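You operate a simulated robot arm through the tools that you are given. There is no shell and no other tool. Be economical: measure what you need, move in short steps, check, and stop when the job is done.

You run a simulated robot arm. Do the job below in one go: nothing can be reset, and whatever is moved stays where it is left.

Task
Close the drier drawer. Fetch the blue computer and set it on the green book. Put the green pack from the top of the grey block on the top of the wooden table. Put the grey box from the top of the wooden table on the yellow mat. Fetch the pink pouch and set it on top of the plain case on the middle shelf under the repair bench. Take the yellow weight from the returns tray and put it in the sk pickup. Pull the gear drier drawer open. Any order will do. Set down upright: grey box.
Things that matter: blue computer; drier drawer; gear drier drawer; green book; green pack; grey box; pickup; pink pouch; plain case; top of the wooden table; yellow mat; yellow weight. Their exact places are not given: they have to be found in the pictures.

Only the result counts: the job must be done as asked and must still hold three seconds after the hand-in. Knocking over, shifting, dropping, spilling or breaking anything else fails it.

Robot
A 7-joint arm with a two-finger parallel gripper on a trunk, on a base that drives. Base frame: it is fixed to the floor where the robot stands at the start and does not move with it; the origin is under the middle of the robot, x ahead of it, y to its left, z up. Readings come in m, degrees, newtons and seconds.
With the tool pointing down near the work surface it reaches from about 0.1 to 0.32 m from the robot's upright axis, wherever it stands. Its first joint turns from -166.0 to 166.0 degrees. Places, roughly: blue computer [0.5, 0.25, 0.75]; drier drawer [0.4, 0, 0.9]; gear drier drawer [-0.1, 2.3, 0.5]; green book [1, -1.25, 1]; green pack [0.75, 0, 1]; grey box [1, 0, 1]; pickup (21x15 cm) [0.68, -0.4, 0.84]; pink pouch [0.5, 1, 1]; plain case (21x16x9 cm) [-1.6, 2.6, 0.4]; top of the wooden table [0.7, 0.1, 0.8]; yellow mat (24x16 cm) [-0.88, -1.82, 0.88]; yellow weight [0.25, 1, 1]. Payload 1.57 kg.
Tool frame: the origin (TCP) lies between the finger pads and is the grasp point; the fingertips stand 0.03 m ahead of it; z points along the fingers, y is the line along which they close. Largest opening 0.08 m; finger width 0.017, thickness 0.012; the body of the gripper, 0.04 by 0.082 m, starts 0.08 m behind the TCP.
Orientation is told as [roll, pitch, yaw] about the base's x, y, z axes, in that order, counted from this pose: with the fingers straight down and closing along the base's y, the tool's x points along the base's -x, its y along +y and its z along -z.

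Tools
- The arm moves only by the tool jog_arm. Its argument "motion" is text: rows parted by semicolons, each of 6 numbers parted by spaces: the shift along the tool's x, y, z in m, then the turn, a rotation vector about the tool's x, y, z in degrees. In form: tx ty tz wx wy wz; .... A call has 1 to 10 rows; each row is the pose to reach, as a shift and turn from the pose commanded when the call began, along the tool's axes at that moment. "jaw" is the closure in counts, from 0 (fully open) to 255 (shut), set as the call begins (left out, the last holds). Each row takes 0.2 s and may step no farther than 0.05 m and 8.6 degrees from the row before; otherwise, or with a gripper value out of range, the whole call is refused. Where a pose cannot be reached the arm comes as near as it can. A force on the tool above 40 N (or 10 N above the force at the start of the call, whichever is more), or a blocked arm, ends the call early, and 0.2 s more pass. The fingers move at their own pace (about 0.072 m/s each) and stop on an object; they squeeze with about 26 N. The grip force told is the motor's: it shows also when the fingers shut on nothing. Time passes only in rows, and 0.2 s behind the last, so rows that repeat a pose let the fingers close. It gives the time, the measured TCP pose, the force on the tool (base axes), the opening and the grip force at its end, in the units of the frame above (readings bear some noise), with the torque about the TCP (base axes, N m) and any sound that the robot's microphone picked up.
- Cameras (640 x 400 px; columns grow to the right, rows downward): "scene" is now at [0.2442, 0.0195, 1.3629]; the picture's right is [0.28, -0.96, 0.00], its down [-0.72, -0.21, -0.66] and it looks along [0.63, 0.18, -0.75] (base axes); focal length 214 px, centre (320, 200). "wrist" rides on the gripper at [0.072, -0.007, -0.122] in the tool frame; the picture's right is [0.09, 1.00, 0.00], its down [-0.84, 0.08, -0.54] and it looks along [-0.54, 0.05, 0.84] (tool axes); focal length 238 px, centre (320, 200).
- capture(camera): a new picture of that camera. It takes no simulated time.
- move_column(by): slides the trunk up (or, below 0, down) by that many m; the arm and the scene camera ride with it, the base frame stays. It gives what a move gives, with no picture.
- steer(legs): drives the robot by 1 to 6 legs, each [ahead, left, turn to the left] in m, m and degrees, along the robot's own axes; the way and the turn of a leg run together, so that a leg with both is an arc; at most 1.5 m and 180 degrees a leg. The arm and the cameras ride along, it lands a little off, and it stops where it bumps. It gives what a move gives.
- aim_head(pan, tilt): turns the head with the scene camera to pan (to the left, within 86 degrees either way) and tilt (down, from -29 to 69), counted from straight ahead of the robot. It gives what a move gives.
- pixel_to_xyz(camera, pixels): for up to 12 pixels [column, row] of the newest picture of that camera ("zoom" is the newest enlarged one), the place [x, y, z] in the base frame of the surface seen there, good to about 0.002 m. It takes no simulated time.
- inspect(camera, box): a new picture of the part [left, top, right, bottom] of that camera's present view, enlarged. It takes no simulated time.
- finish_job(): hands the job in; it is judged then, once.

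Work in short steps. Measure before you move; look again where a grasp or a placing could have gone wrong, and mend it. You have 124 turns and 118 pictures in all, those below and enlarged ones among them. Open the gripper and draw the arm clear of the work before you hand the job in, unless the task says otherwise; then end with one line.

The tools are called after "Request:" by a JSON object that holds its "method" and its "body". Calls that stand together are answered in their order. jog_arm: Moves the arm, as the interface text tells. Its arguments: {"type":"object","properties":{"motion":{"type":"string"},"jaw":{"type":"number"}},"required":["motion"]} The other tools are called the same way: move_column (by) slides the trunk up or down; steer (legs) drives the base; aim_head (pan, tilt) turns the head that bears the scene camera; capture (camera) takes a picture; pixel_to_xyz (camera, pixels) gives the place of the surface under pixels of a picture; inspect (camera, box) takes an enlarged picture of a part of a camera's view; finish_job () hands the job in.

At the start:

```text
time_s: 0.0
tool_pos: [0.4644, 0.0132, 1.1716]
ee_rot: [0.0, -0.1, 0.0]
contact_force: [0.3, 0.2, -0.1]
torque: [0.02, -0.03, 0.01]
width: 0.0801
grip_force: 0.1
trunk travel left (down, up): [-0.6, 0.39]
robot x, y, heading: [-0.0043, -0.0033, -0.3]
head pan, tilt: [16.0, 48.9]
```

scene: 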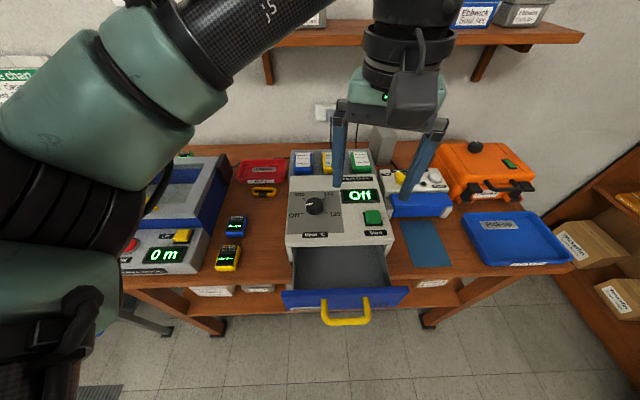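
wrist: 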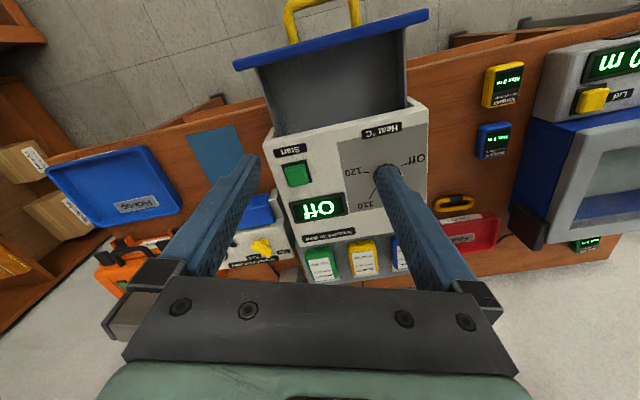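

The first picture shows the wooden table with the drier (open drawer, packs on top), pickup tray, small computers and a red tray. I enlarge the middle to tell details.

Request:
{"method": "inspect", "body": {"camera": "scene", "box": [120, 130, 380, 290]}}

Request:
{"method": "inspect", "body": {"camera": "scene", "box": [340, 120, 600, 290]}}

Request:
{"method": "pixel_to_xyz", "body": {"camera": "scene", "pixels": [[236, 226], [228, 258], [264, 192], [361, 162], [346, 312], [345, 293], [515, 240], [383, 145], [260, 170], [420, 210], [430, 245], [270, 240]]}}

```text
2.46 times, centred on (250, 210) of scene
```

zoom: 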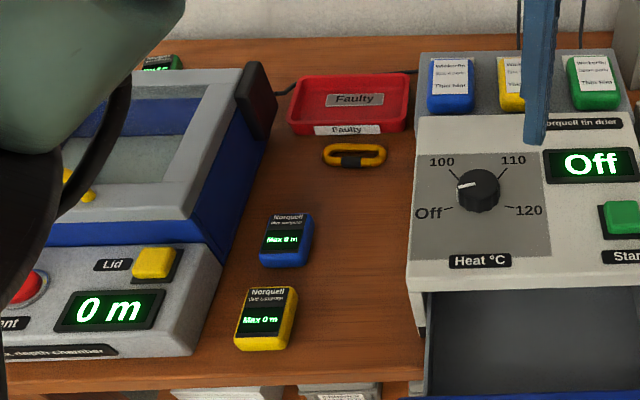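

```text
2.35 times, centred on (470, 205) of scene
```

zoom: 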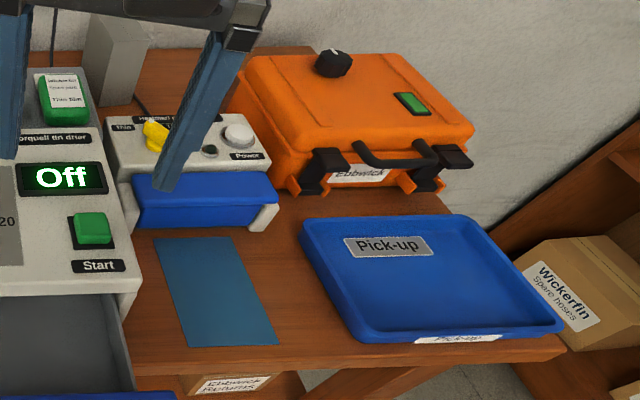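

```text
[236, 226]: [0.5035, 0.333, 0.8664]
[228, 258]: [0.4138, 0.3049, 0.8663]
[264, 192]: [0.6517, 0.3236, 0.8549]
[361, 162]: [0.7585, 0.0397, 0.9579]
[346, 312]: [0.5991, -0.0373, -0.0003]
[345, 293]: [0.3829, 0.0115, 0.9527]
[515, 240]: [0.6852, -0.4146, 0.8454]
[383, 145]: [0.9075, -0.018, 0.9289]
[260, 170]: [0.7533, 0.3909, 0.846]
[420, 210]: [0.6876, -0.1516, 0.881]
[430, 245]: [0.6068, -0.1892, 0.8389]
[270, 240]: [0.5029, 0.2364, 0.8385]
```

The table top is at z 0.8385, blue computer near (0.50, 0.33), green pack on the block at (0.76, 0.04). Next I look round to the left and right.

Request:
{"method": "aim_head", "body": {"pan": 75, "tilt": 30}}

Request:
{"method": "capture", "body": {"camera": "scene"}}

Request:
{"method": "aim_head", "body": {"pan": -60, "tilt": 25}}

Request:
{"method": "capture", "body": {"camera": "scene"}}

```text
time_s: 1.3
tool_pos: [0.4644, 0.0133, 1.1726]
ee_rot: [0.0, 0.0, 0.0]
contact_force: [0.6, 0.3, 0.1]
torque: [0.0, 0.02, 0.01]
width: 0.0799
grip_force: 0.1
trunk travel left (down, up): [-0.6, 0.39]
robot x, y, heading: [-0.0001, -0.0023, -0.1]
head pan, tilt: [75.0, 30.0]
```

```text
113 pictures are left
```

scene: 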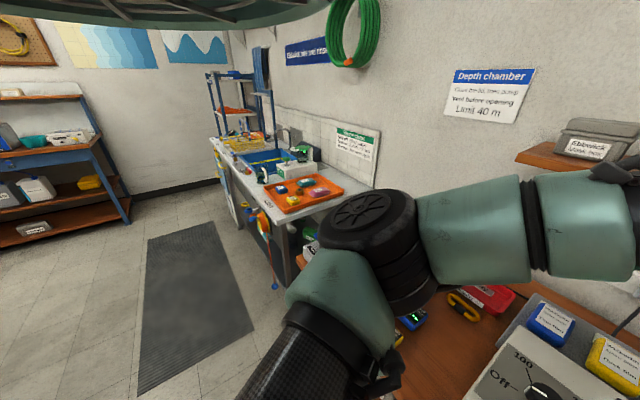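

```text
time_s: 3.5
tool_pos: [0.4643, 0.0125, 1.1725]
ee_rot: [0.1, -0.1, 0.0]
contact_force: [0.2, 0.4, 0.7]
torque: [0.03, -0.01, 0.01]
width: 0.0799
grip_force: 0.1
trunk travel left (down, up): [-0.6, 0.39]
robot x, y, heading: [-0.0023, -0.0011, 0.1]
head pan, tilt: [-60.0, 25.0]
```

```text
112 pictures are left
```

scene: 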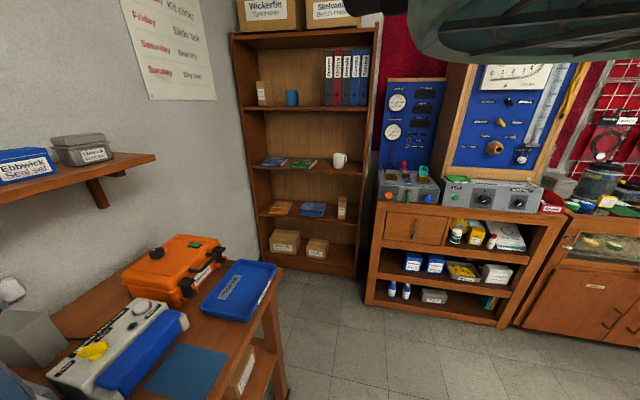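

The green book is on the bookshelf at pixel (303,163); the orange tray on the left bench holds the pouch and weight. I measure the shelf and then go on to look.

Request:
{"method": "pixel_to_xyz", "body": {"camera": "scene", "pixels": [[303, 163], [290, 168], [310, 160], [338, 160], [275, 161], [256, 168], [366, 174], [310, 107], [315, 173], [32, 345], [60, 320], [250, 280]]}}

Request:
{"method": "inspect", "body": {"camera": "scene", "box": [230, 90, 390, 190]}}

Request:
{"method": "inspect", "body": {"camera": "scene", "box": [370, 140, 640, 320]}}

Request:
{"method": "aim_head", "body": {"pan": 86, "tilt": 30}}

Request:
{"method": "capture", "body": {"camera": "scene"}}

```text
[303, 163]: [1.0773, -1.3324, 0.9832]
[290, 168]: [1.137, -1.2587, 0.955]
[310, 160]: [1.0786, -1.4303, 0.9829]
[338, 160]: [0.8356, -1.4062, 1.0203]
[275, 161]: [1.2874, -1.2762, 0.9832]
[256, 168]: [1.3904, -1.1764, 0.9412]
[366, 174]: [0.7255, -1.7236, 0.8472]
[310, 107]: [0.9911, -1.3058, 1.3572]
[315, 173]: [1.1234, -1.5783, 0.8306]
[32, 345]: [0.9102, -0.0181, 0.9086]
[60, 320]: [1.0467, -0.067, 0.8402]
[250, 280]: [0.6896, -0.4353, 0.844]
```

```text
4.00 times, centred on (310, 140) of scene
```

zoom: 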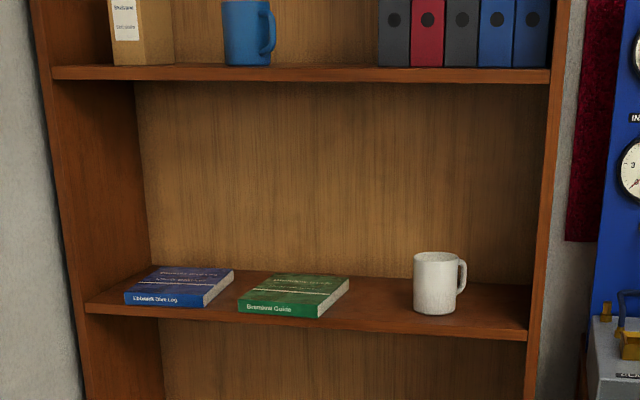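

```text
2.22 times, centred on (505, 230) of scene
```

zoom: 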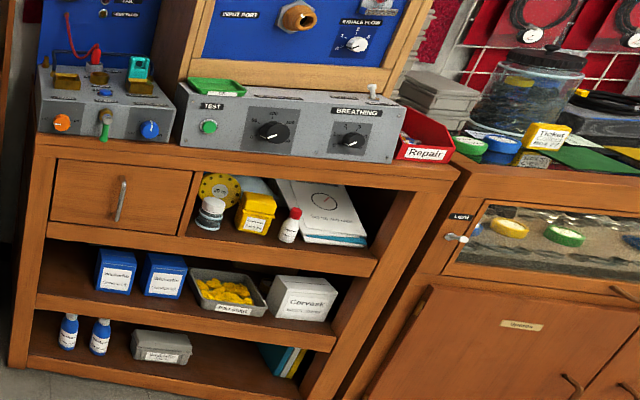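

```text
time_s: 5.8
tool_pos: [0.4648, 0.0125, 1.1727]
ee_rot: [0.0, -0.1, 0.0]
contact_force: [0.5, 0.8, 0.1]
torque: [-0.01, 0.01, -0.01]
width: 0.08
grip_force: 0.0
trunk travel left (down, up): [-0.6, 0.39]
robot x, y, heading: [0.0051, -0.0024, -0.1]
head pan, tilt: [85.9, 30.0]
```

```text
109 pictures are left
```

scene: 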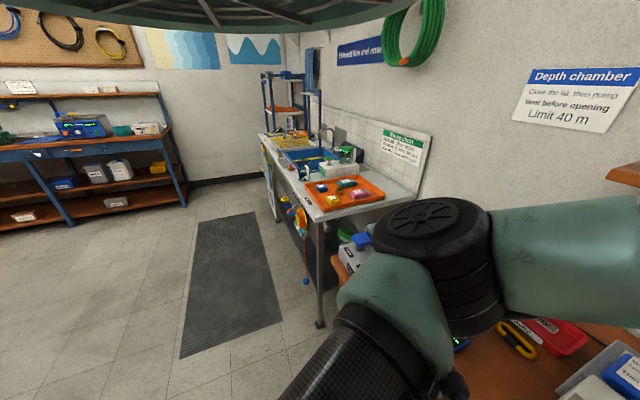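

Left bench with orange tray and the far repair bench (left) are seen. Now I look down at the drier drawer for closing it.

Request:
{"method": "aim_head", "body": {"pan": 5, "tilt": 62}}

Request:
{"method": "capture", "body": {"camera": "scene"}}

Request:
{"method": "capture", "body": {"camera": "wrist"}}

```text
time_s: 7.3
tool_pos: [0.4642, 0.0132, 1.1713]
ee_rot: [0.1, 0.0, 0.0]
contact_force: [0.4, -0.2, 0.3]
torque: [0.03, -0.02, -0.01]
width: 0.0802
grip_force: 0.2
trunk travel left (down, up): [-0.6, 0.39]
robot x, y, heading: [0.0019, -0.0037, -0.1]
head pan, tilt: [5.0, 62.0]
```

```text
108 pictures are left
```

scene: 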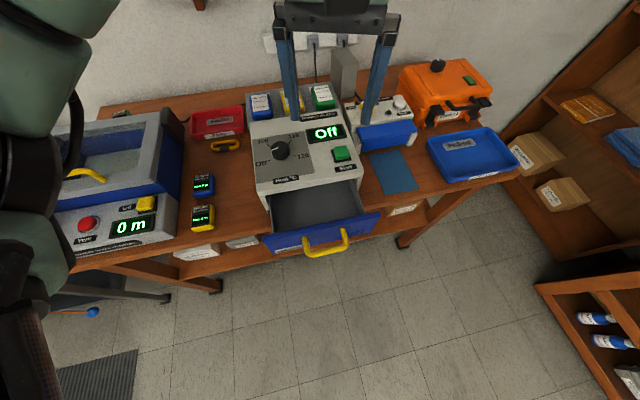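

```text
107 pictures are left
```

wrist: 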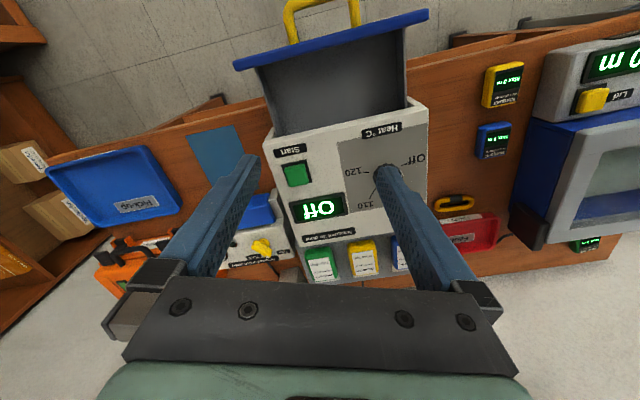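

I measure drawer, handle, table edge, grey box, pack.

Request:
{"method": "pixel_to_xyz", "body": {"camera": "scene", "pixels": [[325, 251], [308, 243], [346, 236], [322, 229], [279, 240], [362, 222], [255, 240], [400, 190], [343, 55], [324, 92], [345, 85], [324, 108]]}}

Request:
{"method": "pixel_to_xyz", "body": {"camera": "wrist", "pixels": [[290, 25], [355, 10], [330, 40], [340, 90], [320, 260], [290, 150]]}}

Request:
{"method": "inspect", "body": {"camera": "scene", "box": [240, 30, 420, 140]}}

```text
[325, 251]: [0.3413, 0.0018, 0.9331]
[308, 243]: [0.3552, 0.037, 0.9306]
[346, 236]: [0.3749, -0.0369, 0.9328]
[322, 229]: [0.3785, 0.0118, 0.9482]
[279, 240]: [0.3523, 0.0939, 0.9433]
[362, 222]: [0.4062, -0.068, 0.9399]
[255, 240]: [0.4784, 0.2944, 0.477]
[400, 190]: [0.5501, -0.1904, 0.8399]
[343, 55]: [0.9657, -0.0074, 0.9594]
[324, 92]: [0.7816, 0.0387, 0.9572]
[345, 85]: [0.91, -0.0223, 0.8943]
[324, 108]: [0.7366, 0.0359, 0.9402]
```

```text
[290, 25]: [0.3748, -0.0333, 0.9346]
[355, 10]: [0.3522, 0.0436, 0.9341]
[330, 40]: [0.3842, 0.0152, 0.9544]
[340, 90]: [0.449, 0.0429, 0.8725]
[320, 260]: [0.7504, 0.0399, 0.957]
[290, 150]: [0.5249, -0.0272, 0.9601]
```

```text
3.56 times, centred on (330, 85) of scene
```

zoom: 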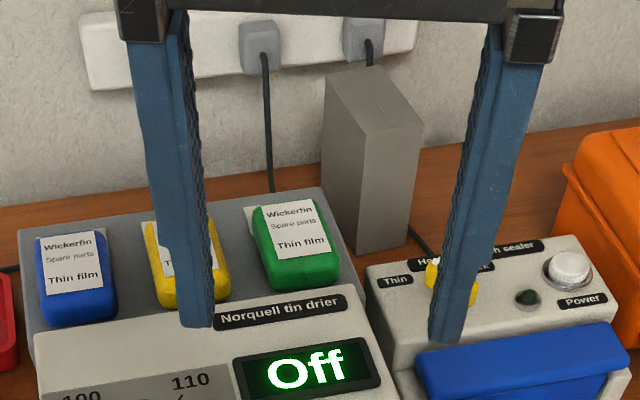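

The drawer front runs from (0.352,0.094) to (0.406,-0.068), so it is yawed about 18°; handle bar mid ~(0.341,0.0,0.933). I shut the fingers, draw back and turn 18° above, then will lower the trunk.

Request:
{"method": "jog_arm", "body": {"motion": "0.04 -0.006 0 0 0 -4.5; 0.08 -0.012 0 0 0 -9; 0.12 -0.018 0 0 0 -13.5; 0.161 -0.025 0 0 0 -18; 0.161 -0.025 0 0 0 -18", "jaw": 255}}

Request:
{"method": "capture", "body": {"camera": "scene"}}

```text
time_s: 8.5
tool_pos: [0.3031, -0.0104, 1.1711]
ee_rot: [0.0, 0.0, 18.1]
contact_force: [1.0, 0.0, -0.7]
torque: [-0.03, -0.01, 0.0]
width: 0.0
grip_force: 21.1
trunk travel left (down, up): [-0.6, 0.39]
robot x, y, heading: [0.0017, 0.0008, 0.0]
head pan, tilt: [5.0, 62.0]
```

```text
105 pictures are left
```

scene: 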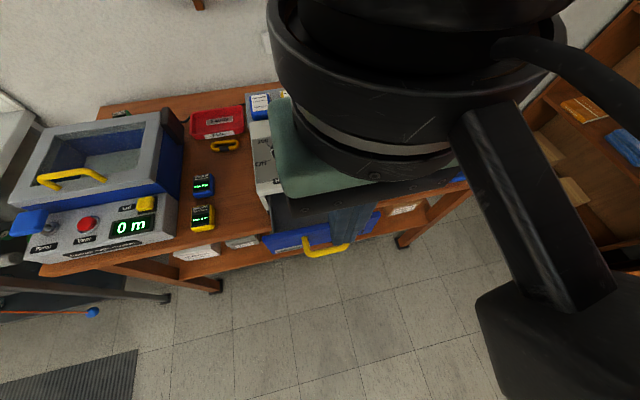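

The tool is in front of the handle; I lower the trunk to bring the fingertips to handle height.

Request:
{"method": "move_column", "body": {"by": -0.23}}

Request:
{"method": "capture", "body": {"camera": "wrist"}}

Request:
{"method": "capture", "body": {"camera": "scene"}}

```text
time_s: 10.9
tool_pos: [0.3039, -0.0092, 0.9408]
ee_rot: [0.0, 0.1, 18.0]
contact_force: [0.0, -0.4, 0.2]
torque: [0.0, 0.0, -0.01]
width: 0.0
grip_force: 20.7
trunk travel left (down, up): [-0.37, 0.62]
robot x, y, heading: [0.0016, 0.001, -0.1]
head pan, tilt: [5.0, 62.0]
```

```text
104 pictures are left
```

wrist: 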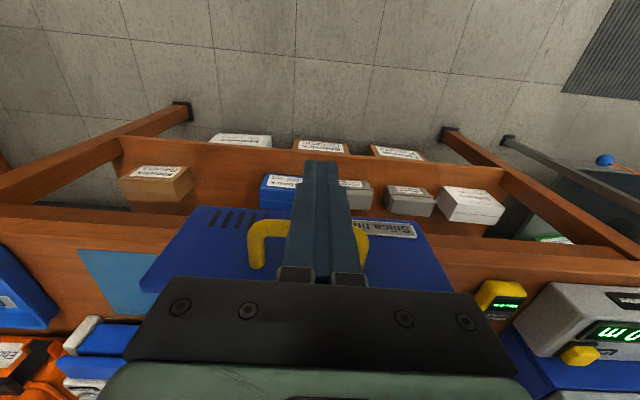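

```text
103 pictures are left
```

scene: 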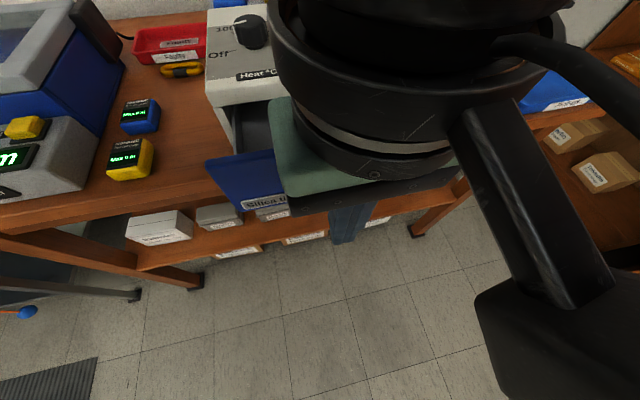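

The fingers stand just in front of the yellow handle. I measure the drier's front face to know how far to push.

Request:
{"method": "pixel_to_xyz", "body": {"camera": "scene", "pixels": [[222, 112], [250, 98], [232, 105], [215, 158], [245, 150], [230, 125]]}}

Request:
{"method": "jog_arm", "body": {"motion": "-0.02 0 0 0 0 0; -0.035 0 0 0 0 0; -0.05 0 0 0 0 0; -0.065 0 0 0 0 0; -0.08 0 0 0 0 0"}}

```text
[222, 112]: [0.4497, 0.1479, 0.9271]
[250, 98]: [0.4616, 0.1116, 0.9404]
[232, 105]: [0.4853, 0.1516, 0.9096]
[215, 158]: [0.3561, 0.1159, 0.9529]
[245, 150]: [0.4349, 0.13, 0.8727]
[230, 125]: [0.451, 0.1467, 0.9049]
```

```text
time_s: 12.1
tool_pos: [0.3801, 0.0162, 0.9404]
ee_rot: [0.0, -0.1, 18.0]
contact_force: [0.5, -0.3, -0.5]
torque: [0.02, -0.03, 0.0]
width: 0.0001
grip_force: 21.3
trunk travel left (down, up): [-0.37, 0.62]
robot x, y, heading: [0.0032, 0.0, 0.1]
head pan, tilt: [5.0, 62.0]
```

The drawer moves with little force; it should travel ~0.1 m in total. I keep pushing.

Request:
{"method": "jog_arm", "body": {"motion": "-0.015 0 0 0 0 0; -0.03 0 0 0 0 0; -0.04 0 0 0 0 0; -0.05 0 0 0 0 0; -0.056 0 0 0 0 0; -0.062 0 0 0 0 0; -0.067 0 0 0 0 0; -0.072 0 0 0 0 0"}}

Request:
{"method": "capture", "body": {"camera": "scene"}}

```text
time_s: 13.2
tool_pos: [0.4196, 0.0284, 0.939]
ee_rot: [0.4, 1.3, 16.9]
contact_force: [-15.3, -3.3, 3.6]
torque: [0.12, 0.18, 0.02]
width: 0.0001
grip_force: 21.2
trunk travel left (down, up): [-0.37, 0.62]
robot x, y, heading: [-0.0014, 0.001, 0.1]
head pan, tilt: [5.0, 62.0]
stopped in row 5: the force on the tool passed its limit at 46 N (the readings are from after the stop); the commanded pose is now the measured one
```

```text
102 pictures are left
```

scene: 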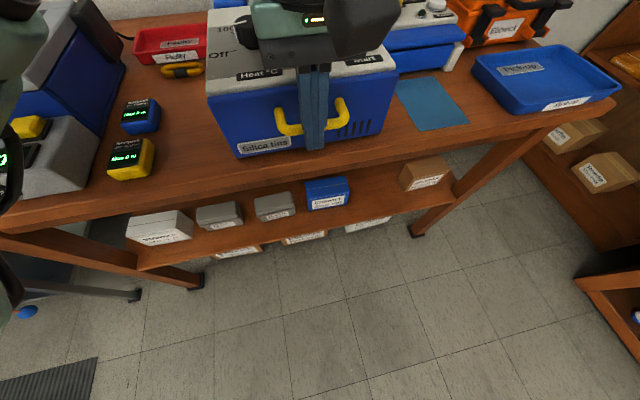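

The drawer is flush shut (front seen against the body). I draw back and raise the trunk.

Request:
{"method": "jog_arm", "body": {"motion": "0.03 0 0 0 0 0; 0.06 0 0 0 0 0; 0.09 0 0 0 0 0", "jaw": 0}}

Request:
{"method": "move_column", "body": {"by": 0.23}}

Request:
{"method": "capture", "body": {"camera": "scene"}}

```text
time_s: 14.0
tool_pos: [0.3343, 0.0045, 0.9399]
ee_rot: [0.4, 1.0, 17.3]
contact_force: [0.2, -0.1, -0.1]
torque: [-0.01, 0.0, 0.01]
width: 0.0799
grip_force: 0.0
trunk travel left (down, up): [-0.37, 0.62]
robot x, y, heading: [-0.0003, -0.0006, 0.1]
head pan, tilt: [5.0, 62.0]
```

```text
time_s: 16.4
tool_pos: [0.3346, 0.0034, 1.1699]
ee_rot: [0.4, 1.1, 17.3]
contact_force: [0.2, 0.7, 0.2]
torque: [0.04, -0.03, 0.04]
width: 0.0801
grip_force: 0.1
trunk travel left (down, up): [-0.6, 0.39]
robot x, y, heading: [0.001, -0.0012, 0.2]
head pan, tilt: [5.0, 62.0]
```

```text
101 pictures are left
```

scene: 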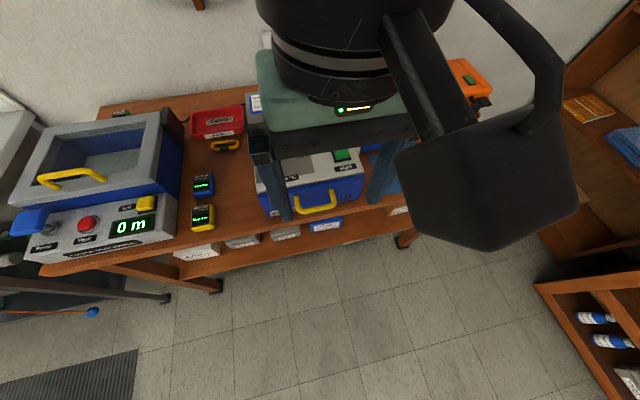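

I measure the table's front edge and the free spot on it, so I know where the base may stand.

Request:
{"method": "pixel_to_xyz", "body": {"camera": "scene", "pixels": [[60, 265], [150, 246], [235, 226], [410, 196], [205, 187], [203, 217], [225, 146], [215, 118], [218, 133], [105, 112], [190, 110], [240, 195]]}}

```text
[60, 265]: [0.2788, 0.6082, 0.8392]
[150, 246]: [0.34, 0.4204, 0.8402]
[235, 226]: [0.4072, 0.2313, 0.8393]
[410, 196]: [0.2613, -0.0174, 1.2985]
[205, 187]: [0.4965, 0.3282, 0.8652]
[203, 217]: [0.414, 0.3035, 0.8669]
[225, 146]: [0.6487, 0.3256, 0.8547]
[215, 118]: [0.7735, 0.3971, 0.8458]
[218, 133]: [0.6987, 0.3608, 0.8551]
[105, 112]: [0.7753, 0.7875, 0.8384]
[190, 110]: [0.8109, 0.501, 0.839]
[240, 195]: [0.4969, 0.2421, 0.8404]
```

The table edge is yawed 18.8°. I turn the robot to face it and drive 0.15 m nearer (axis then ~0.31 m from the edge).

Request:
{"method": "steer", "body": {"legs": [[0, 0, 18.8], [0.15, 0, 0]]}}

Request:
{"method": "aim_head", "body": {"pan": 0, "tilt": 66}}

Request:
{"method": "capture", "body": {"camera": "scene"}}

```text
time_s: 18.8
tool_pos: [0.459, 0.16, 1.1711]
ee_rot: [0.4, 1.1, 36.0]
contact_force: [0.4, 0.4, 0.5]
torque: [0.01, 0.04, -0.02]
width: 0.08
grip_force: 0.1
trunk travel left (down, up): [-0.6, 0.39]
robot x, y, heading: [0.1423, 0.0472, 18.9]
head pan, tilt: [5.0, 62.0]
```

```text
time_s: 19.5
tool_pos: [0.4589, 0.1591, 1.1711]
ee_rot: [0.5, 1.0, 36.1]
contact_force: [-0.1, 0.2, 0.3]
torque: [-0.02, -0.02, 0.01]
width: 0.08
grip_force: 0.1
trunk travel left (down, up): [-0.6, 0.39]
robot x, y, heading: [0.1421, 0.0517, 18.7]
head pan, tilt: [0.0, 66.0]
```

```text
100 pictures are left
```

scene: 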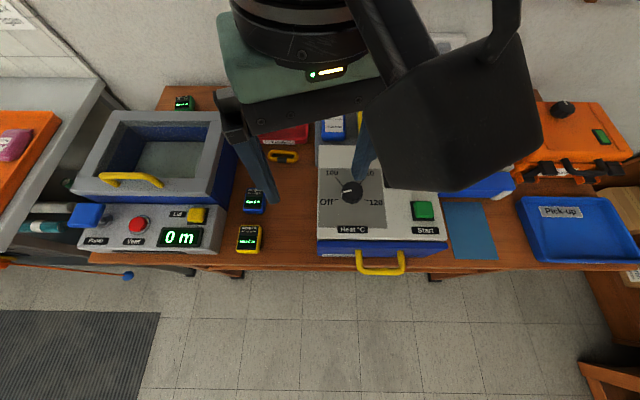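

Robot now at (0.142, 0.05). I reach out at height towards the green pack at (0.758, 0.04), turning the fingers to yaw 18.8°, to see how far the arm extends.

Request:
{"method": "jog_arm", "body": {"motion": "-0.022 -0.034 0 0 0 2.2; -0.043 -0.068 0 0 0 4.4; -0.065 -0.102 0 0 0 6.6; -0.086 -0.136 0 0 0 8.7; -0.108 -0.17 0 0 0 10.9; -0.129 -0.204 0 0 0 13; -0.151 -0.238 0 0 0 15.2; -0.172 -0.272 0 0 0 17.3"}}

Request:
{"method": "capture", "body": {"camera": "wrist"}}

Request:
{"method": "capture", "body": {"camera": "scene"}}

```text
time_s: 21.3
tool_pos: [0.7576, 0.0427, 1.1649]
ee_rot: [0.2, 1.2, 18.6]
contact_force: [-0.3, -0.1, -0.6]
torque: [0.05, 0.0, 0.01]
width: 0.0801
grip_force: 0.1
trunk travel left (down, up): [-0.6, 0.39]
robot x, y, heading: [0.1416, 0.047, 18.5]
head pan, tilt: [0.0, 66.0]
```

```text
99 pictures are left
```

wrist: 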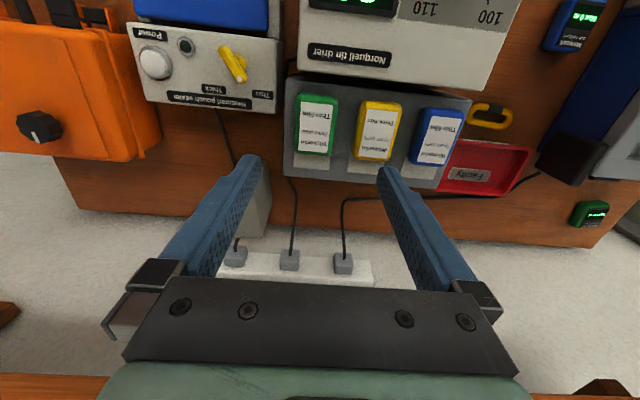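

```text
98 pictures are left
```

scene: 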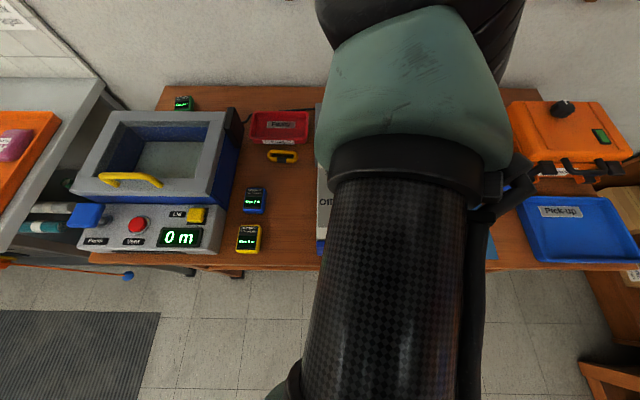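

The arm reaches it. I measure the green pack precisely and the grey box in the wrist picture.

Request:
{"method": "pixel_to_xyz", "body": {"camera": "wrist", "pixels": [[319, 95], [317, 152], [299, 120], [337, 125], [318, 122], [355, 120], [316, 175], [255, 215], [265, 195], [290, 95], [310, 162], [295, 170]]}}

Request:
{"method": "inspect", "body": {"camera": "wrist", "box": [220, 70, 420, 250]}}

```text
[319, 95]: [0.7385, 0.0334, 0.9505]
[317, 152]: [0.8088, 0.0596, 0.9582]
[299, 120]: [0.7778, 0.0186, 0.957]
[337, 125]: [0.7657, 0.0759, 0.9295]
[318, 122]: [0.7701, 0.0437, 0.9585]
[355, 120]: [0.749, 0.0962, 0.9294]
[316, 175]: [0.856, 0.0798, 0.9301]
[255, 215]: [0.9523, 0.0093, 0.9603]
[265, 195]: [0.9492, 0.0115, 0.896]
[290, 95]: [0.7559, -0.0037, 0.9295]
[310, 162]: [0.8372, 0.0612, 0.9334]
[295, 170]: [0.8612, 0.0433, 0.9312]
```

```text
2.22 times, centred on (320, 160) of wrist
```

zoom: 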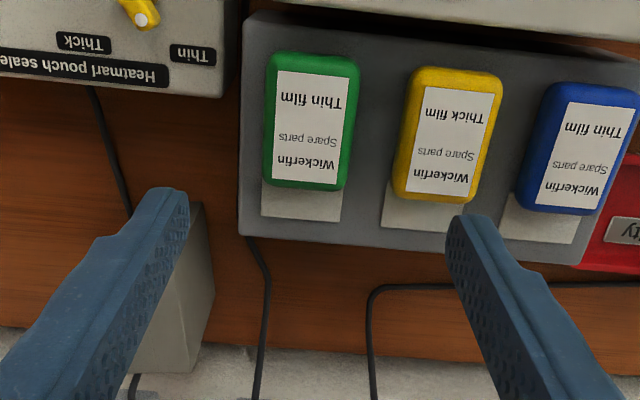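

The green pack centre is (0.774, 0.046), 42 mm wide, top 0.958, block top 0.93; the yellow neighbour is only ~21 mm away, so I part-close the jaw to ~54 mm and centre above it.

Request:
{"method": "jog_arm", "body": {"motion": "-0.0166 -0.0021 0 0.57 -1.08 0; -0.0166 -0.0021 0 0.57 -1.08 0; -0.0166 -0.0021 0 0.57 -1.08 0", "jaw": 83}}

Request:
{"method": "move_column", "body": {"by": -0.14}}

Request:
{"method": "capture", "body": {"camera": "wrist"}}

```text
time_s: 22.1
tool_pos: [0.7741, 0.0464, 1.1656]
ee_rot: [-0.5, 0.0, 18.8]
contact_force: [0.3, -0.4, 0.1]
torque: [0.02, 0.0, 0.0]
width: 0.0539
grip_force: 0.0
trunk travel left (down, up): [-0.6, 0.39]
robot x, y, heading: [0.1438, 0.047, 18.8]
head pan, tilt: [0.0, 66.0]
```

```text
time_s: 23.8
tool_pos: [0.7741, 0.0466, 1.0252]
ee_rot: [-0.4, 0.1, 18.7]
contact_force: [0.0, -0.4, -0.9]
torque: [0.01, 0.0, -0.01]
width: 0.0541
grip_force: 0.1
trunk travel left (down, up): [-0.46, 0.53]
robot x, y, heading: [0.1436, 0.0473, 18.9]
head pan, tilt: [0.0, 66.0]
```

```text
96 pictures are left
```

wrist: 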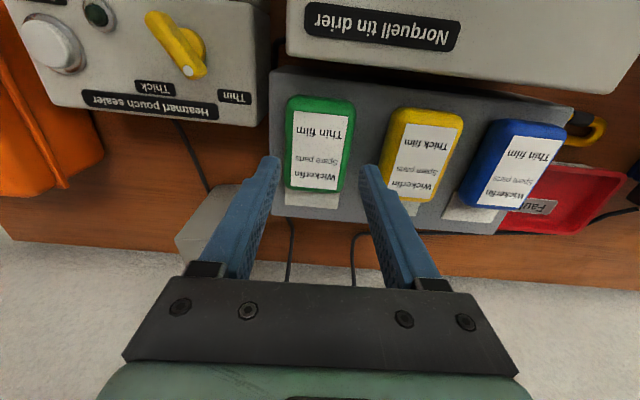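

The fingers straddle the green pack clear of the yellow one. Lower to grasp height and close.

Request:
{"method": "move_column", "body": {"by": -0.06}}

Request:
{"method": "jog_arm", "body": {"motion": "0 0 0 0 0 0; 0 0 0 0 0 0; 0 0 0 0 0 0; 0 0 0 0 0 0", "jaw": 255}}

Request:
{"method": "capture", "body": {"camera": "wrist"}}

```text
time_s: 24.5
tool_pos: [0.7754, 0.0441, 0.9879]
ee_rot: [-1.1, -1.1, 18.6]
contact_force: [-3.8, 2.1, 14.7]
torque: [-0.35, 0.11, -0.12]
width: 0.0538
grip_force: 0.1
trunk travel left (down, up): [-0.41, 0.58]
robot x, y, heading: [0.143, 0.0499, 18.6]
head pan, tilt: [0.0, 66.0]
stopped: the force on the tool passed its limit at 48 N (the readings are from after the stop); the commanded pose is now the measured one
```

```text
time_s: 25.5
tool_pos: [0.7755, 0.0474, 0.9872]
ee_rot: [-1.2, -1.2, 18.8]
contact_force: [-1.3, 6.9, 24.7]
torque: [0.17, 0.18, 0.03]
width: 0.0
grip_force: 21.3
trunk travel left (down, up): [-0.41, 0.58]
robot x, y, heading: [0.1415, 0.0458, 18.9]
head pan, tilt: [0.0, 66.0]
```

```text
95 pictures are left
```

wrist: 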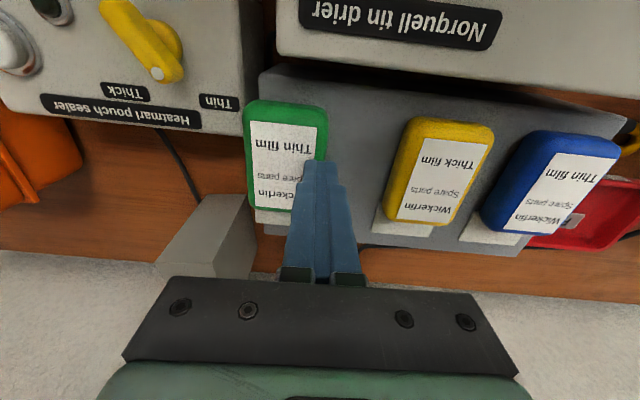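

The fingers touched something and shut on top of/alongside the pack. I raise slightly and measure the pack's place again.

Request:
{"method": "move_column", "body": {"by": 0.07}}

Request:
{"method": "inspect", "body": {"camera": "wrist", "box": [220, 70, 420, 250]}}

Request:
{"method": "pixel_to_xyz", "body": {"camera": "zoom", "pixels": [[300, 80], [320, 200], [300, 290], [270, 150], [350, 150], [240, 330], [400, 250], [450, 100]]}}

```text
time_s: 26.6
tool_pos: [0.7763, 0.0459, 1.0533]
ee_rot: [-1.0, -1.0, 18.7]
contact_force: [0.3, -0.6, 0.8]
torque: [0.01, 0.0, -0.02]
width: 0.0
grip_force: 21.0
trunk travel left (down, up): [-0.48, 0.51]
robot x, y, heading: [0.1415, 0.0473, 18.8]
head pan, tilt: [0.0, 66.0]
```

```text
2.22 times, centred on (320, 160) of wrist
```

zoom: 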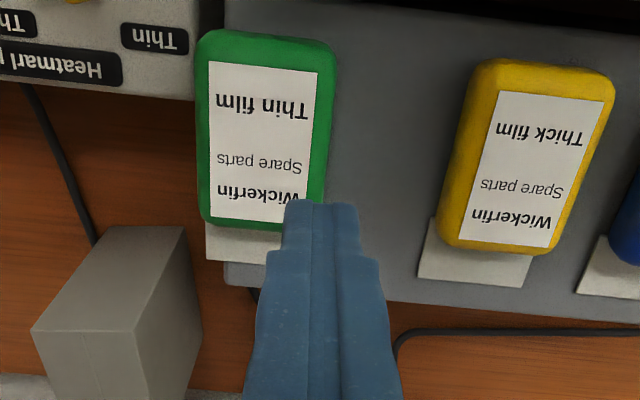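

```text
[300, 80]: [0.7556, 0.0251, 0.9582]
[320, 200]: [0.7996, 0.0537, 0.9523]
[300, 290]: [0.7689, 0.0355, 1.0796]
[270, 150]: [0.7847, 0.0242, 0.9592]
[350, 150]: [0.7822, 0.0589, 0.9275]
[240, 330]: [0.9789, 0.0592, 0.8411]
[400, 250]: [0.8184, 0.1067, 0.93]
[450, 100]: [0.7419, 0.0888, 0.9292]
```

The pack was nudged about 1–2 cm to the right but is still lying on the block. I move the tool left out of the way and measure the edges accurately.

Request:
{"method": "jog_arm", "body": {"motion": "0.02 0 -0.03 1 1 0; 0.05 0 -0.06 1 1 0; 0.09 0 -0.06 1 1 0; 0.09 0 -0.06 1 1 0; 0.09 0 -0.06 1 1 0", "jaw": 0}}

Request:
{"method": "inspect", "body": {"camera": "wrist", "box": [220, 80, 420, 260]}}

```text
time_s: 27.8
tool_pos: [0.6875, 0.0198, 1.1152]
ee_rot: [-2.1, 0.0, 18.7]
contact_force: [0.4, 0.5, 1.1]
torque: [-0.01, 0.03, 0.01]
width: 0.0799
grip_force: 0.1
trunk travel left (down, up): [-0.48, 0.51]
robot x, y, heading: [0.1446, 0.0485, 18.9]
head pan, tilt: [0.0, 66.0]
```

```text
2.22 times, centred on (320, 170) of wrist
```

zoom: 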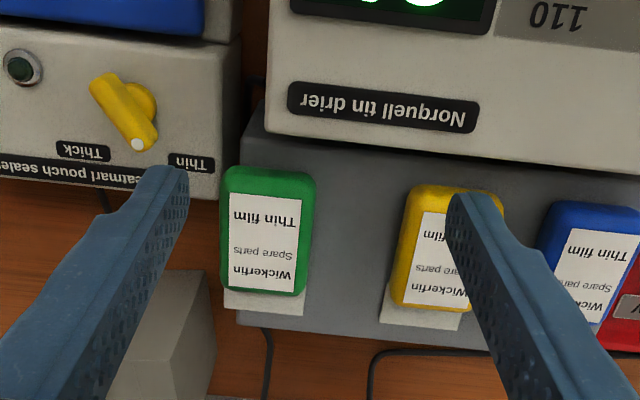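

I measure the pack edges in this zoom.

Request:
{"method": "pixel_to_xyz", "body": {"camera": "zoom", "pixels": [[228, 230], [304, 230], [266, 230], [268, 180], [264, 285], [220, 230], [312, 230], [406, 240], [330, 230], [270, 315], [234, 185], [301, 285]]}}

```text
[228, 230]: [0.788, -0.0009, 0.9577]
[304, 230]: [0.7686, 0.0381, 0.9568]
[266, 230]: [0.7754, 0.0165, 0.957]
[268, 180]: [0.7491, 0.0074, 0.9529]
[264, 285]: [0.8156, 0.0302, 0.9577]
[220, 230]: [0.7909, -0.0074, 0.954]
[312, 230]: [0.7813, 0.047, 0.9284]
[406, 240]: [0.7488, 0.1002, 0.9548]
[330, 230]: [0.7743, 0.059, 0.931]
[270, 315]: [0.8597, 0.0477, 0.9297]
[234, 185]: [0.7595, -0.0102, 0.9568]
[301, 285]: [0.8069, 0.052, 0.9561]
```

The pack is really ~52 mm wide, centre (0.784, 0.018), and now 60 mm clear of the yellow one, so I use the full opening, square the tool and go down again.

Request:
{"method": "jog_arm", "body": {"motion": "-0.03 -0.011 0 -0.7 -0.2 0; -0.06 -0.022 0 -1.4 -0.4 0; -0.0905 -0.0326 0 -2 -0.67 0; -0.0905 -0.0326 0 -2 -0.67 0", "jaw": 0}}

Request:
{"method": "move_column", "body": {"by": -0.09}}

Request:
{"method": "capture", "body": {"camera": "wrist"}}

```text
time_s: 28.8
tool_pos: [0.7556, 0.0231, 1.1113]
ee_rot: [0.0, -0.8, 18.7]
contact_force: [0.3, -0.3, -0.8]
torque: [0.03, -0.01, -0.02]
width: 0.0799
grip_force: 0.1
out of reach, approached as far as the arm can: row 3, 4
trunk travel left (down, up): [-0.48, 0.51]
robot x, y, heading: [0.141, 0.0503, 18.9]
head pan, tilt: [0.0, 66.0]
```

```text
time_s: 30.1
tool_pos: [0.7543, 0.0235, 1.0227]
ee_rot: [0.0, -0.7, 18.8]
contact_force: [0.7, -0.7, 0.5]
torque: [0.01, -0.01, 0.01]
width: 0.08
grip_force: 0.0
trunk travel left (down, up): [-0.39, 0.6]
robot x, y, heading: [0.1437, 0.0477, 19.1]
head pan, tilt: [0.0, 66.0]
```

```text
92 pictures are left
```

wrist: 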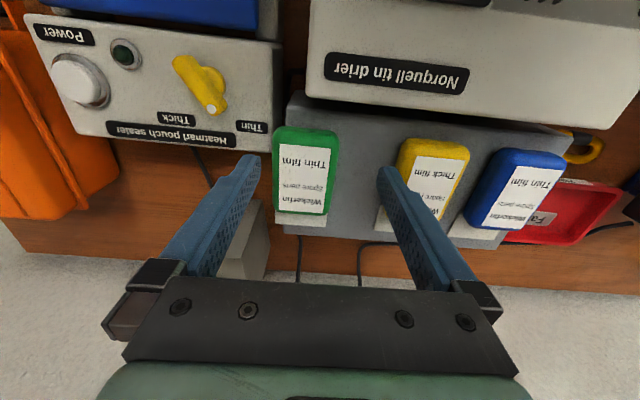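

The arm ran out of reach at ~0.61 m from its axis. I drive 0.08 m nearer (slowly checking for a bump), then fine-place with the arm.

Request:
{"method": "steer", "body": {"legs": [[0.08, 0, 0]]}}

```text
time_s: 31.1
tool_pos: [0.8298, 0.0491, 1.0222]
ee_rot: [0.0, -0.6, 18.8]
contact_force: [0.3, 0.6, -0.4]
torque: [0.01, 0.01, 0.0]
width: 0.08
grip_force: 0.0
trunk travel left (down, up): [-0.39, 0.6]
robot x, y, heading: [0.2207, 0.0735, 18.8]
head pan, tilt: [0.0, 66.0]
```

Now centre on the pack.

Request:
{"method": "jog_arm", "body": {"motion": "0.03 -0.008 0 0 0 0; 0.0537 -0.0146 0 0 0.6 0; 0.0537 -0.0146 0 0 0.6 0"}}

Request:
{"method": "capture", "body": {"camera": "wrist"}}

Request:
{"method": "pixel_to_xyz", "body": {"camera": "wrist", "pixels": [[320, 130], [320, 150], [310, 170]]}}

```text
time_s: 31.9
tool_pos: [0.7831, 0.0171, 1.021]
ee_rot: [-0.1, -0.1, 18.8]
contact_force: [0.1, 1.2, -0.3]
torque: [0.0, 0.0, 0.0]
width: 0.0801
grip_force: 0.0
trunk travel left (down, up): [-0.39, 0.6]
robot x, y, heading: [0.2126, 0.0746, 18.6]
head pan, tilt: [0.0, 66.0]
```

```text
91 pictures are left
```

wrist: 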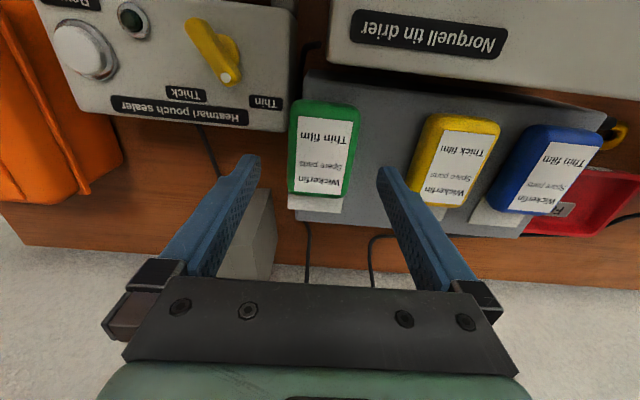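

```text
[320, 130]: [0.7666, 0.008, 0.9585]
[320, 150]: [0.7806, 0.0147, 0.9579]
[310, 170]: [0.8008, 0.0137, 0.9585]
```

Centred well. Descend with the arm and close.

Request:
{"method": "jog_arm", "body": {"motion": "0 0 0.03 0 0 0; 0 0 0.045 0 0 0; 0 0 0.056 0 0 0"}}

Request:
{"method": "jog_arm", "body": {"motion": "0 0 0 0 0 0; 0 0 0 0 0 0; 0 0 0 0 0 0", "jaw": 255}}

```text
time_s: 32.7
tool_pos: [0.7838, 0.0178, 0.9645]
ee_rot: [-0.1, -0.1, 18.8]
contact_force: [0.3, -0.6, -0.8]
torque: [-0.01, 0.0, 0.0]
width: 0.0798
grip_force: 0.0
trunk travel left (down, up): [-0.39, 0.6]
robot x, y, heading: [0.2157, 0.0742, 18.7]
head pan, tilt: [0.0, 66.0]
```

```text
time_s: 33.5
tool_pos: [0.7841, 0.0176, 0.9659]
ee_rot: [0.0, -0.1, 18.8]
contact_force: [-0.4, 0.8, 0.2]
torque: [0.02, -0.03, -0.02]
width: 0.057
grip_force: 25.9
trunk travel left (down, up): [-0.39, 0.6]
robot x, y, heading: [0.2163, 0.0731, 18.7]
head pan, tilt: [0.0, 66.0]
```

Gripped at 57 mm. I lift and carry it to the free table spot at about (0.52, 0.24), between computers and drier.

Request:
{"method": "jog_arm", "body": {"motion": "0 0 -0.04 0 0 0; 0 0 -0.08 0 0 0; 0 0 -0.12 0 0 0; 0.0254 0.0423 -0.12 0 0 0; 0.0508 0.0845 -0.12 0 0 0; 0.0762 0.1268 -0.12 0 0 0; 0.1017 0.1691 -0.12 0 0 0; 0.1271 0.2114 -0.12 0 0 0; 0.1525 0.2536 -0.12 0 0 0; 0.1779 0.2959 -0.12 0 0 0"}}

Request:
{"method": "capture", "body": {"camera": "wrist"}}

```text
time_s: 35.4
tool_pos: [0.5993, 0.1044, 1.0756]
ee_rot: [-1.2, 1.6, 4.4]
contact_force: [0.0, 0.0, 0.8]
torque: [-0.02, 0.01, 0.02]
width: 0.0
grip_force: 21.0
trunk travel left (down, up): [-0.39, 0.6]
robot x, y, heading: [0.2134, 0.0764, 18.7]
head pan, tilt: [0.0, 66.0]
stopped in row 9: the arm was blocked; the commanded pose is now the measured one
```

```text
90 pictures are left
```

wrist: 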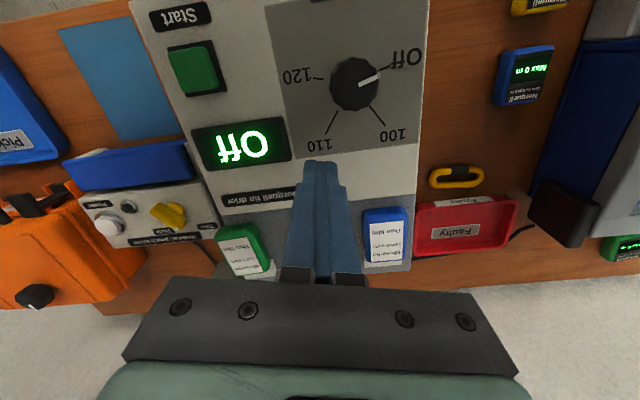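

The pack slipped out of the grip (width 0) and the arm was blocked. I look where the pack lies and at the arm.

Request:
{"method": "jog_arm", "body": {"motion": "0 0 -0.03 0 0 0; 0 0 -0.06 0 0 0", "jaw": 0}}

Request:
{"method": "capture", "body": {"camera": "wrist"}}

Request:
{"method": "capture", "body": {"camera": "scene"}}

```text
time_s: 36.0
tool_pos: [0.6052, 0.1097, 1.0865]
ee_rot: [-8.2, 6.4, 2.8]
contact_force: [-0.1, 0.5, -0.5]
torque: [0.01, -0.01, 0.04]
width: 0.0801
grip_force: 0.0
out of reach, approached as far as the arm can: row 2
trunk travel left (down, up): [-0.39, 0.6]
robot x, y, heading: [0.2214, 0.0744, 18.8]
head pan, tilt: [0.0, 66.0]
stopped in row 2: the arm was blocked; the commanded pose is now the measured one
```

```text
89 pictures are left
```

wrist: 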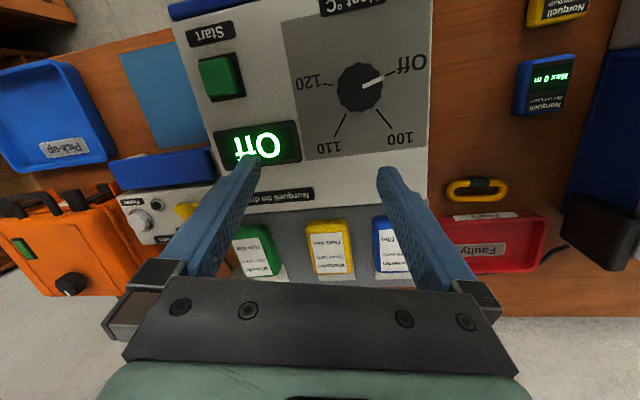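

```text
88 pictures are left
```

scene: 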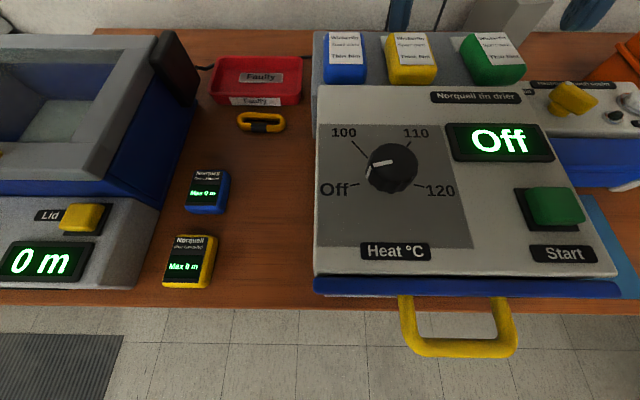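

The pack is still on the block, only turned. The arm was too high relative to its shoulder; from now I lift with the trunk. I raise the trunk, then bring the arm back down and level.

Request:
{"method": "move_column", "body": {"by": 0.2}}

Request:
{"method": "jog_arm", "body": {"motion": "0 0 0.03 3 -3 0; 0 0 0.06 6 -5 0; 0 0 0.09 8.2 -6.4 0; 0 0 0.12 8.2 -6.4 0; 0 0 0.12 8.2 -6.4 0"}}

Request:
{"method": "capture", "body": {"camera": "scene"}}

```text
time_s: 38.2
tool_pos: [0.6058, 0.1122, 1.2865]
ee_rot: [-8.3, 6.4, 3.0]
contact_force: [0.7, 0.8, -0.3]
torque: [0.02, 0.0, 0.0]
width: 0.08
grip_force: 0.1
trunk travel left (down, up): [-0.59, 0.4]
robot x, y, heading: [0.2199, 0.0743, 19.0]
head pan, tilt: [0.0, 66.0]
```

```text
time_s: 39.4
tool_pos: [0.5921, 0.093, 1.1686]
ee_rot: [-16.1, -0.1, 4.5]
contact_force: [-0.2, 0.4, 0.0]
torque: [0.01, -0.02, -0.03]
width: 0.0801
grip_force: 0.1
trunk travel left (down, up): [-0.59, 0.4]
robot x, y, heading: [0.2183, 0.0691, 18.9]
head pan, tilt: [0.0, 66.0]
```

```text
87 pictures are left
```

scene: 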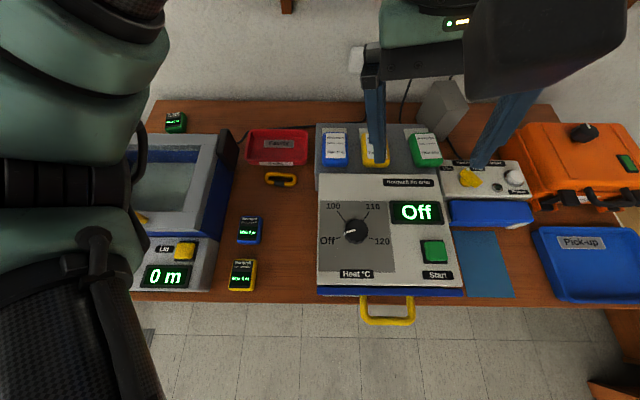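

I had the roll sign wrong; level the tool now, and measure the pack from the scene picture.

Request:
{"method": "jog_arm", "body": {"motion": "0 0 0 -8 -0.6 0; 0 0 0 -16 -1.3 0; 0 0 0 -16 -1.3 0"}}

Request:
{"method": "inspect", "body": {"camera": "scene", "box": [300, 80, 500, 200]}}

Request:
{"method": "capture", "body": {"camera": "wrist"}}

```text
time_s: 40.2
tool_pos: [0.5929, 0.0929, 1.1711]
ee_rot: [0.0, -1.3, 4.5]
contact_force: [-0.7, 0.8, -0.8]
torque: [-0.02, -0.02, 0.01]
width: 0.0802
grip_force: 0.0
trunk travel left (down, up): [-0.59, 0.4]
robot x, y, heading: [0.2138, 0.0742, 19.1]
head pan, tilt: [0.0, 66.0]
```

```text
3.20 times, centred on (400, 140) of scene
```

zoom: 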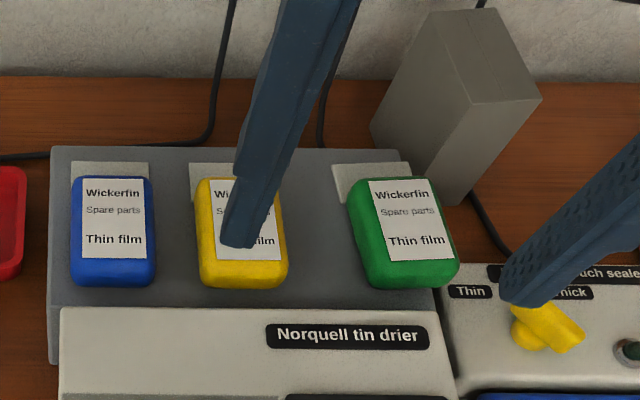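

```text
85 pictures are left
```

wrist: 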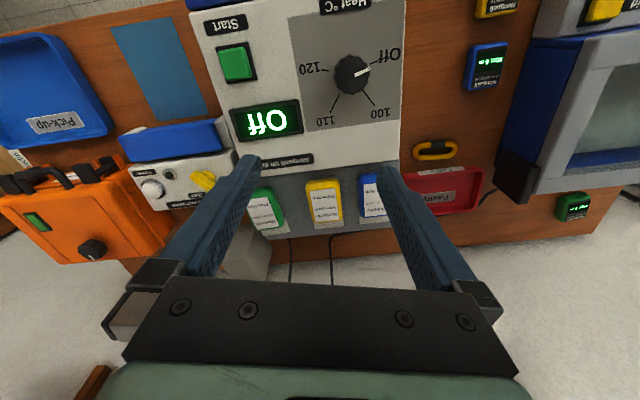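

The pack overhangs the block's right edge slightly and is turned a bit. I measure its corners.

Request:
{"method": "inspect", "body": {"camera": "scene", "box": [390, 110, 470, 180]}}

Request:
{"method": "pixel_to_xyz", "body": {"camera": "scene", "pixels": [[412, 138], [416, 164], [441, 160], [431, 136], [426, 150], [414, 150], [436, 148], [405, 155], [434, 130]]}}

```text
5.71 times, centred on (430, 145) of scene
```

zoom: 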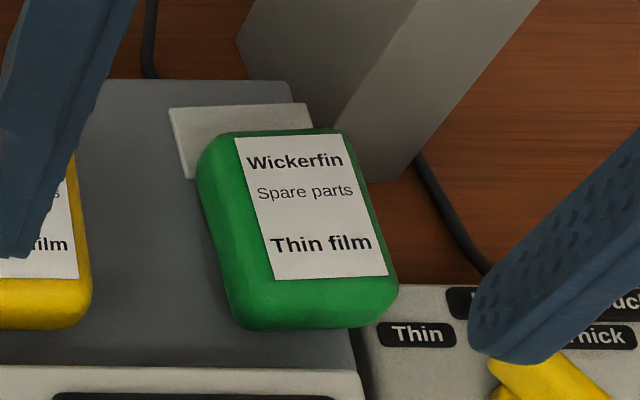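

```text
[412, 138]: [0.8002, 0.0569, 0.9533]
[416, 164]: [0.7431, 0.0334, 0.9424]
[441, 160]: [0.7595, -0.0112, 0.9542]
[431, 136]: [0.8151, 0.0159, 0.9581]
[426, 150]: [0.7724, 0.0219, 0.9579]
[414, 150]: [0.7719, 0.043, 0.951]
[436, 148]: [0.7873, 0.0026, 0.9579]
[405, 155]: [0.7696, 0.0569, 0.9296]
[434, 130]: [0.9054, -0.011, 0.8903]
```

Pack now: centre ≈(0.7775, 0.0206), yaw ≈26°. I position above it.

Request:
{"method": "jog_arm", "body": {"motion": "-0.0357 -0.0173 0 0 0.3 -4.3; -0.0714 -0.0346 0 0 0.5 -8.6; -0.107 -0.0519 0 0 0.8 -12.9; -0.1427 -0.0692 0 0 1 -17.2; -0.1784 -0.0865 0 0 1.3 -21.5; -0.1784 -0.0865 0 0 1.3 -21.5"}}

Request:
{"method": "move_column", "body": {"by": -0.14}}

Request:
{"method": "capture", "body": {"camera": "wrist"}}

Request:
{"method": "pixel_to_xyz", "body": {"camera": "wrist", "pixels": [[320, 140], [295, 150], [340, 150], [315, 195], [320, 105]]}}

```text
time_s: 41.6
tool_pos: [0.7768, 0.0213, 1.1758]
ee_rot: [-0.3, 0.0, 26.0]
contact_force: [0.7, 0.5, -0.1]
torque: [-0.03, -0.01, -0.05]
width: 0.0799
grip_force: 0.0
trunk travel left (down, up): [-0.59, 0.4]
robot x, y, heading: [0.216, 0.0723, 18.8]
head pan, tilt: [0.0, 66.0]
```

```text
time_s: 43.3
tool_pos: [0.7774, 0.021, 1.036]
ee_rot: [-0.3, 0.1, 26.0]
contact_force: [-0.7, -0.4, -0.4]
torque: [0.04, -0.01, 0.01]
width: 0.0799
grip_force: 0.0
trunk travel left (down, up): [-0.45, 0.54]
robot x, y, heading: [0.2147, 0.0761, 18.8]
head pan, tilt: [0.0, 66.0]
```

```text
83 pictures are left
```

wrist: 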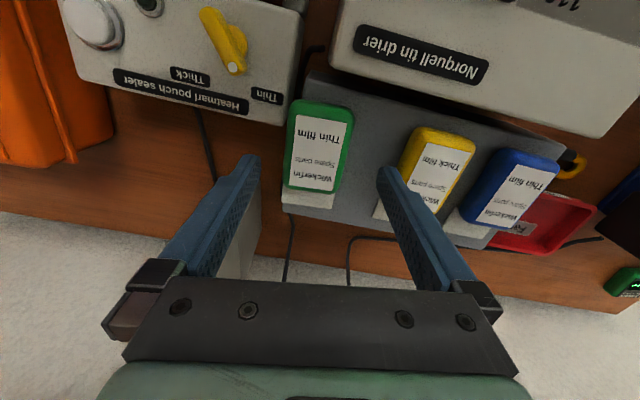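

```text
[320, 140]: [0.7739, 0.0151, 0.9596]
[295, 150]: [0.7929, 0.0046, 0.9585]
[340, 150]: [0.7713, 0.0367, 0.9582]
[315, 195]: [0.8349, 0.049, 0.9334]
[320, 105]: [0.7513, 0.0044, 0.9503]
```

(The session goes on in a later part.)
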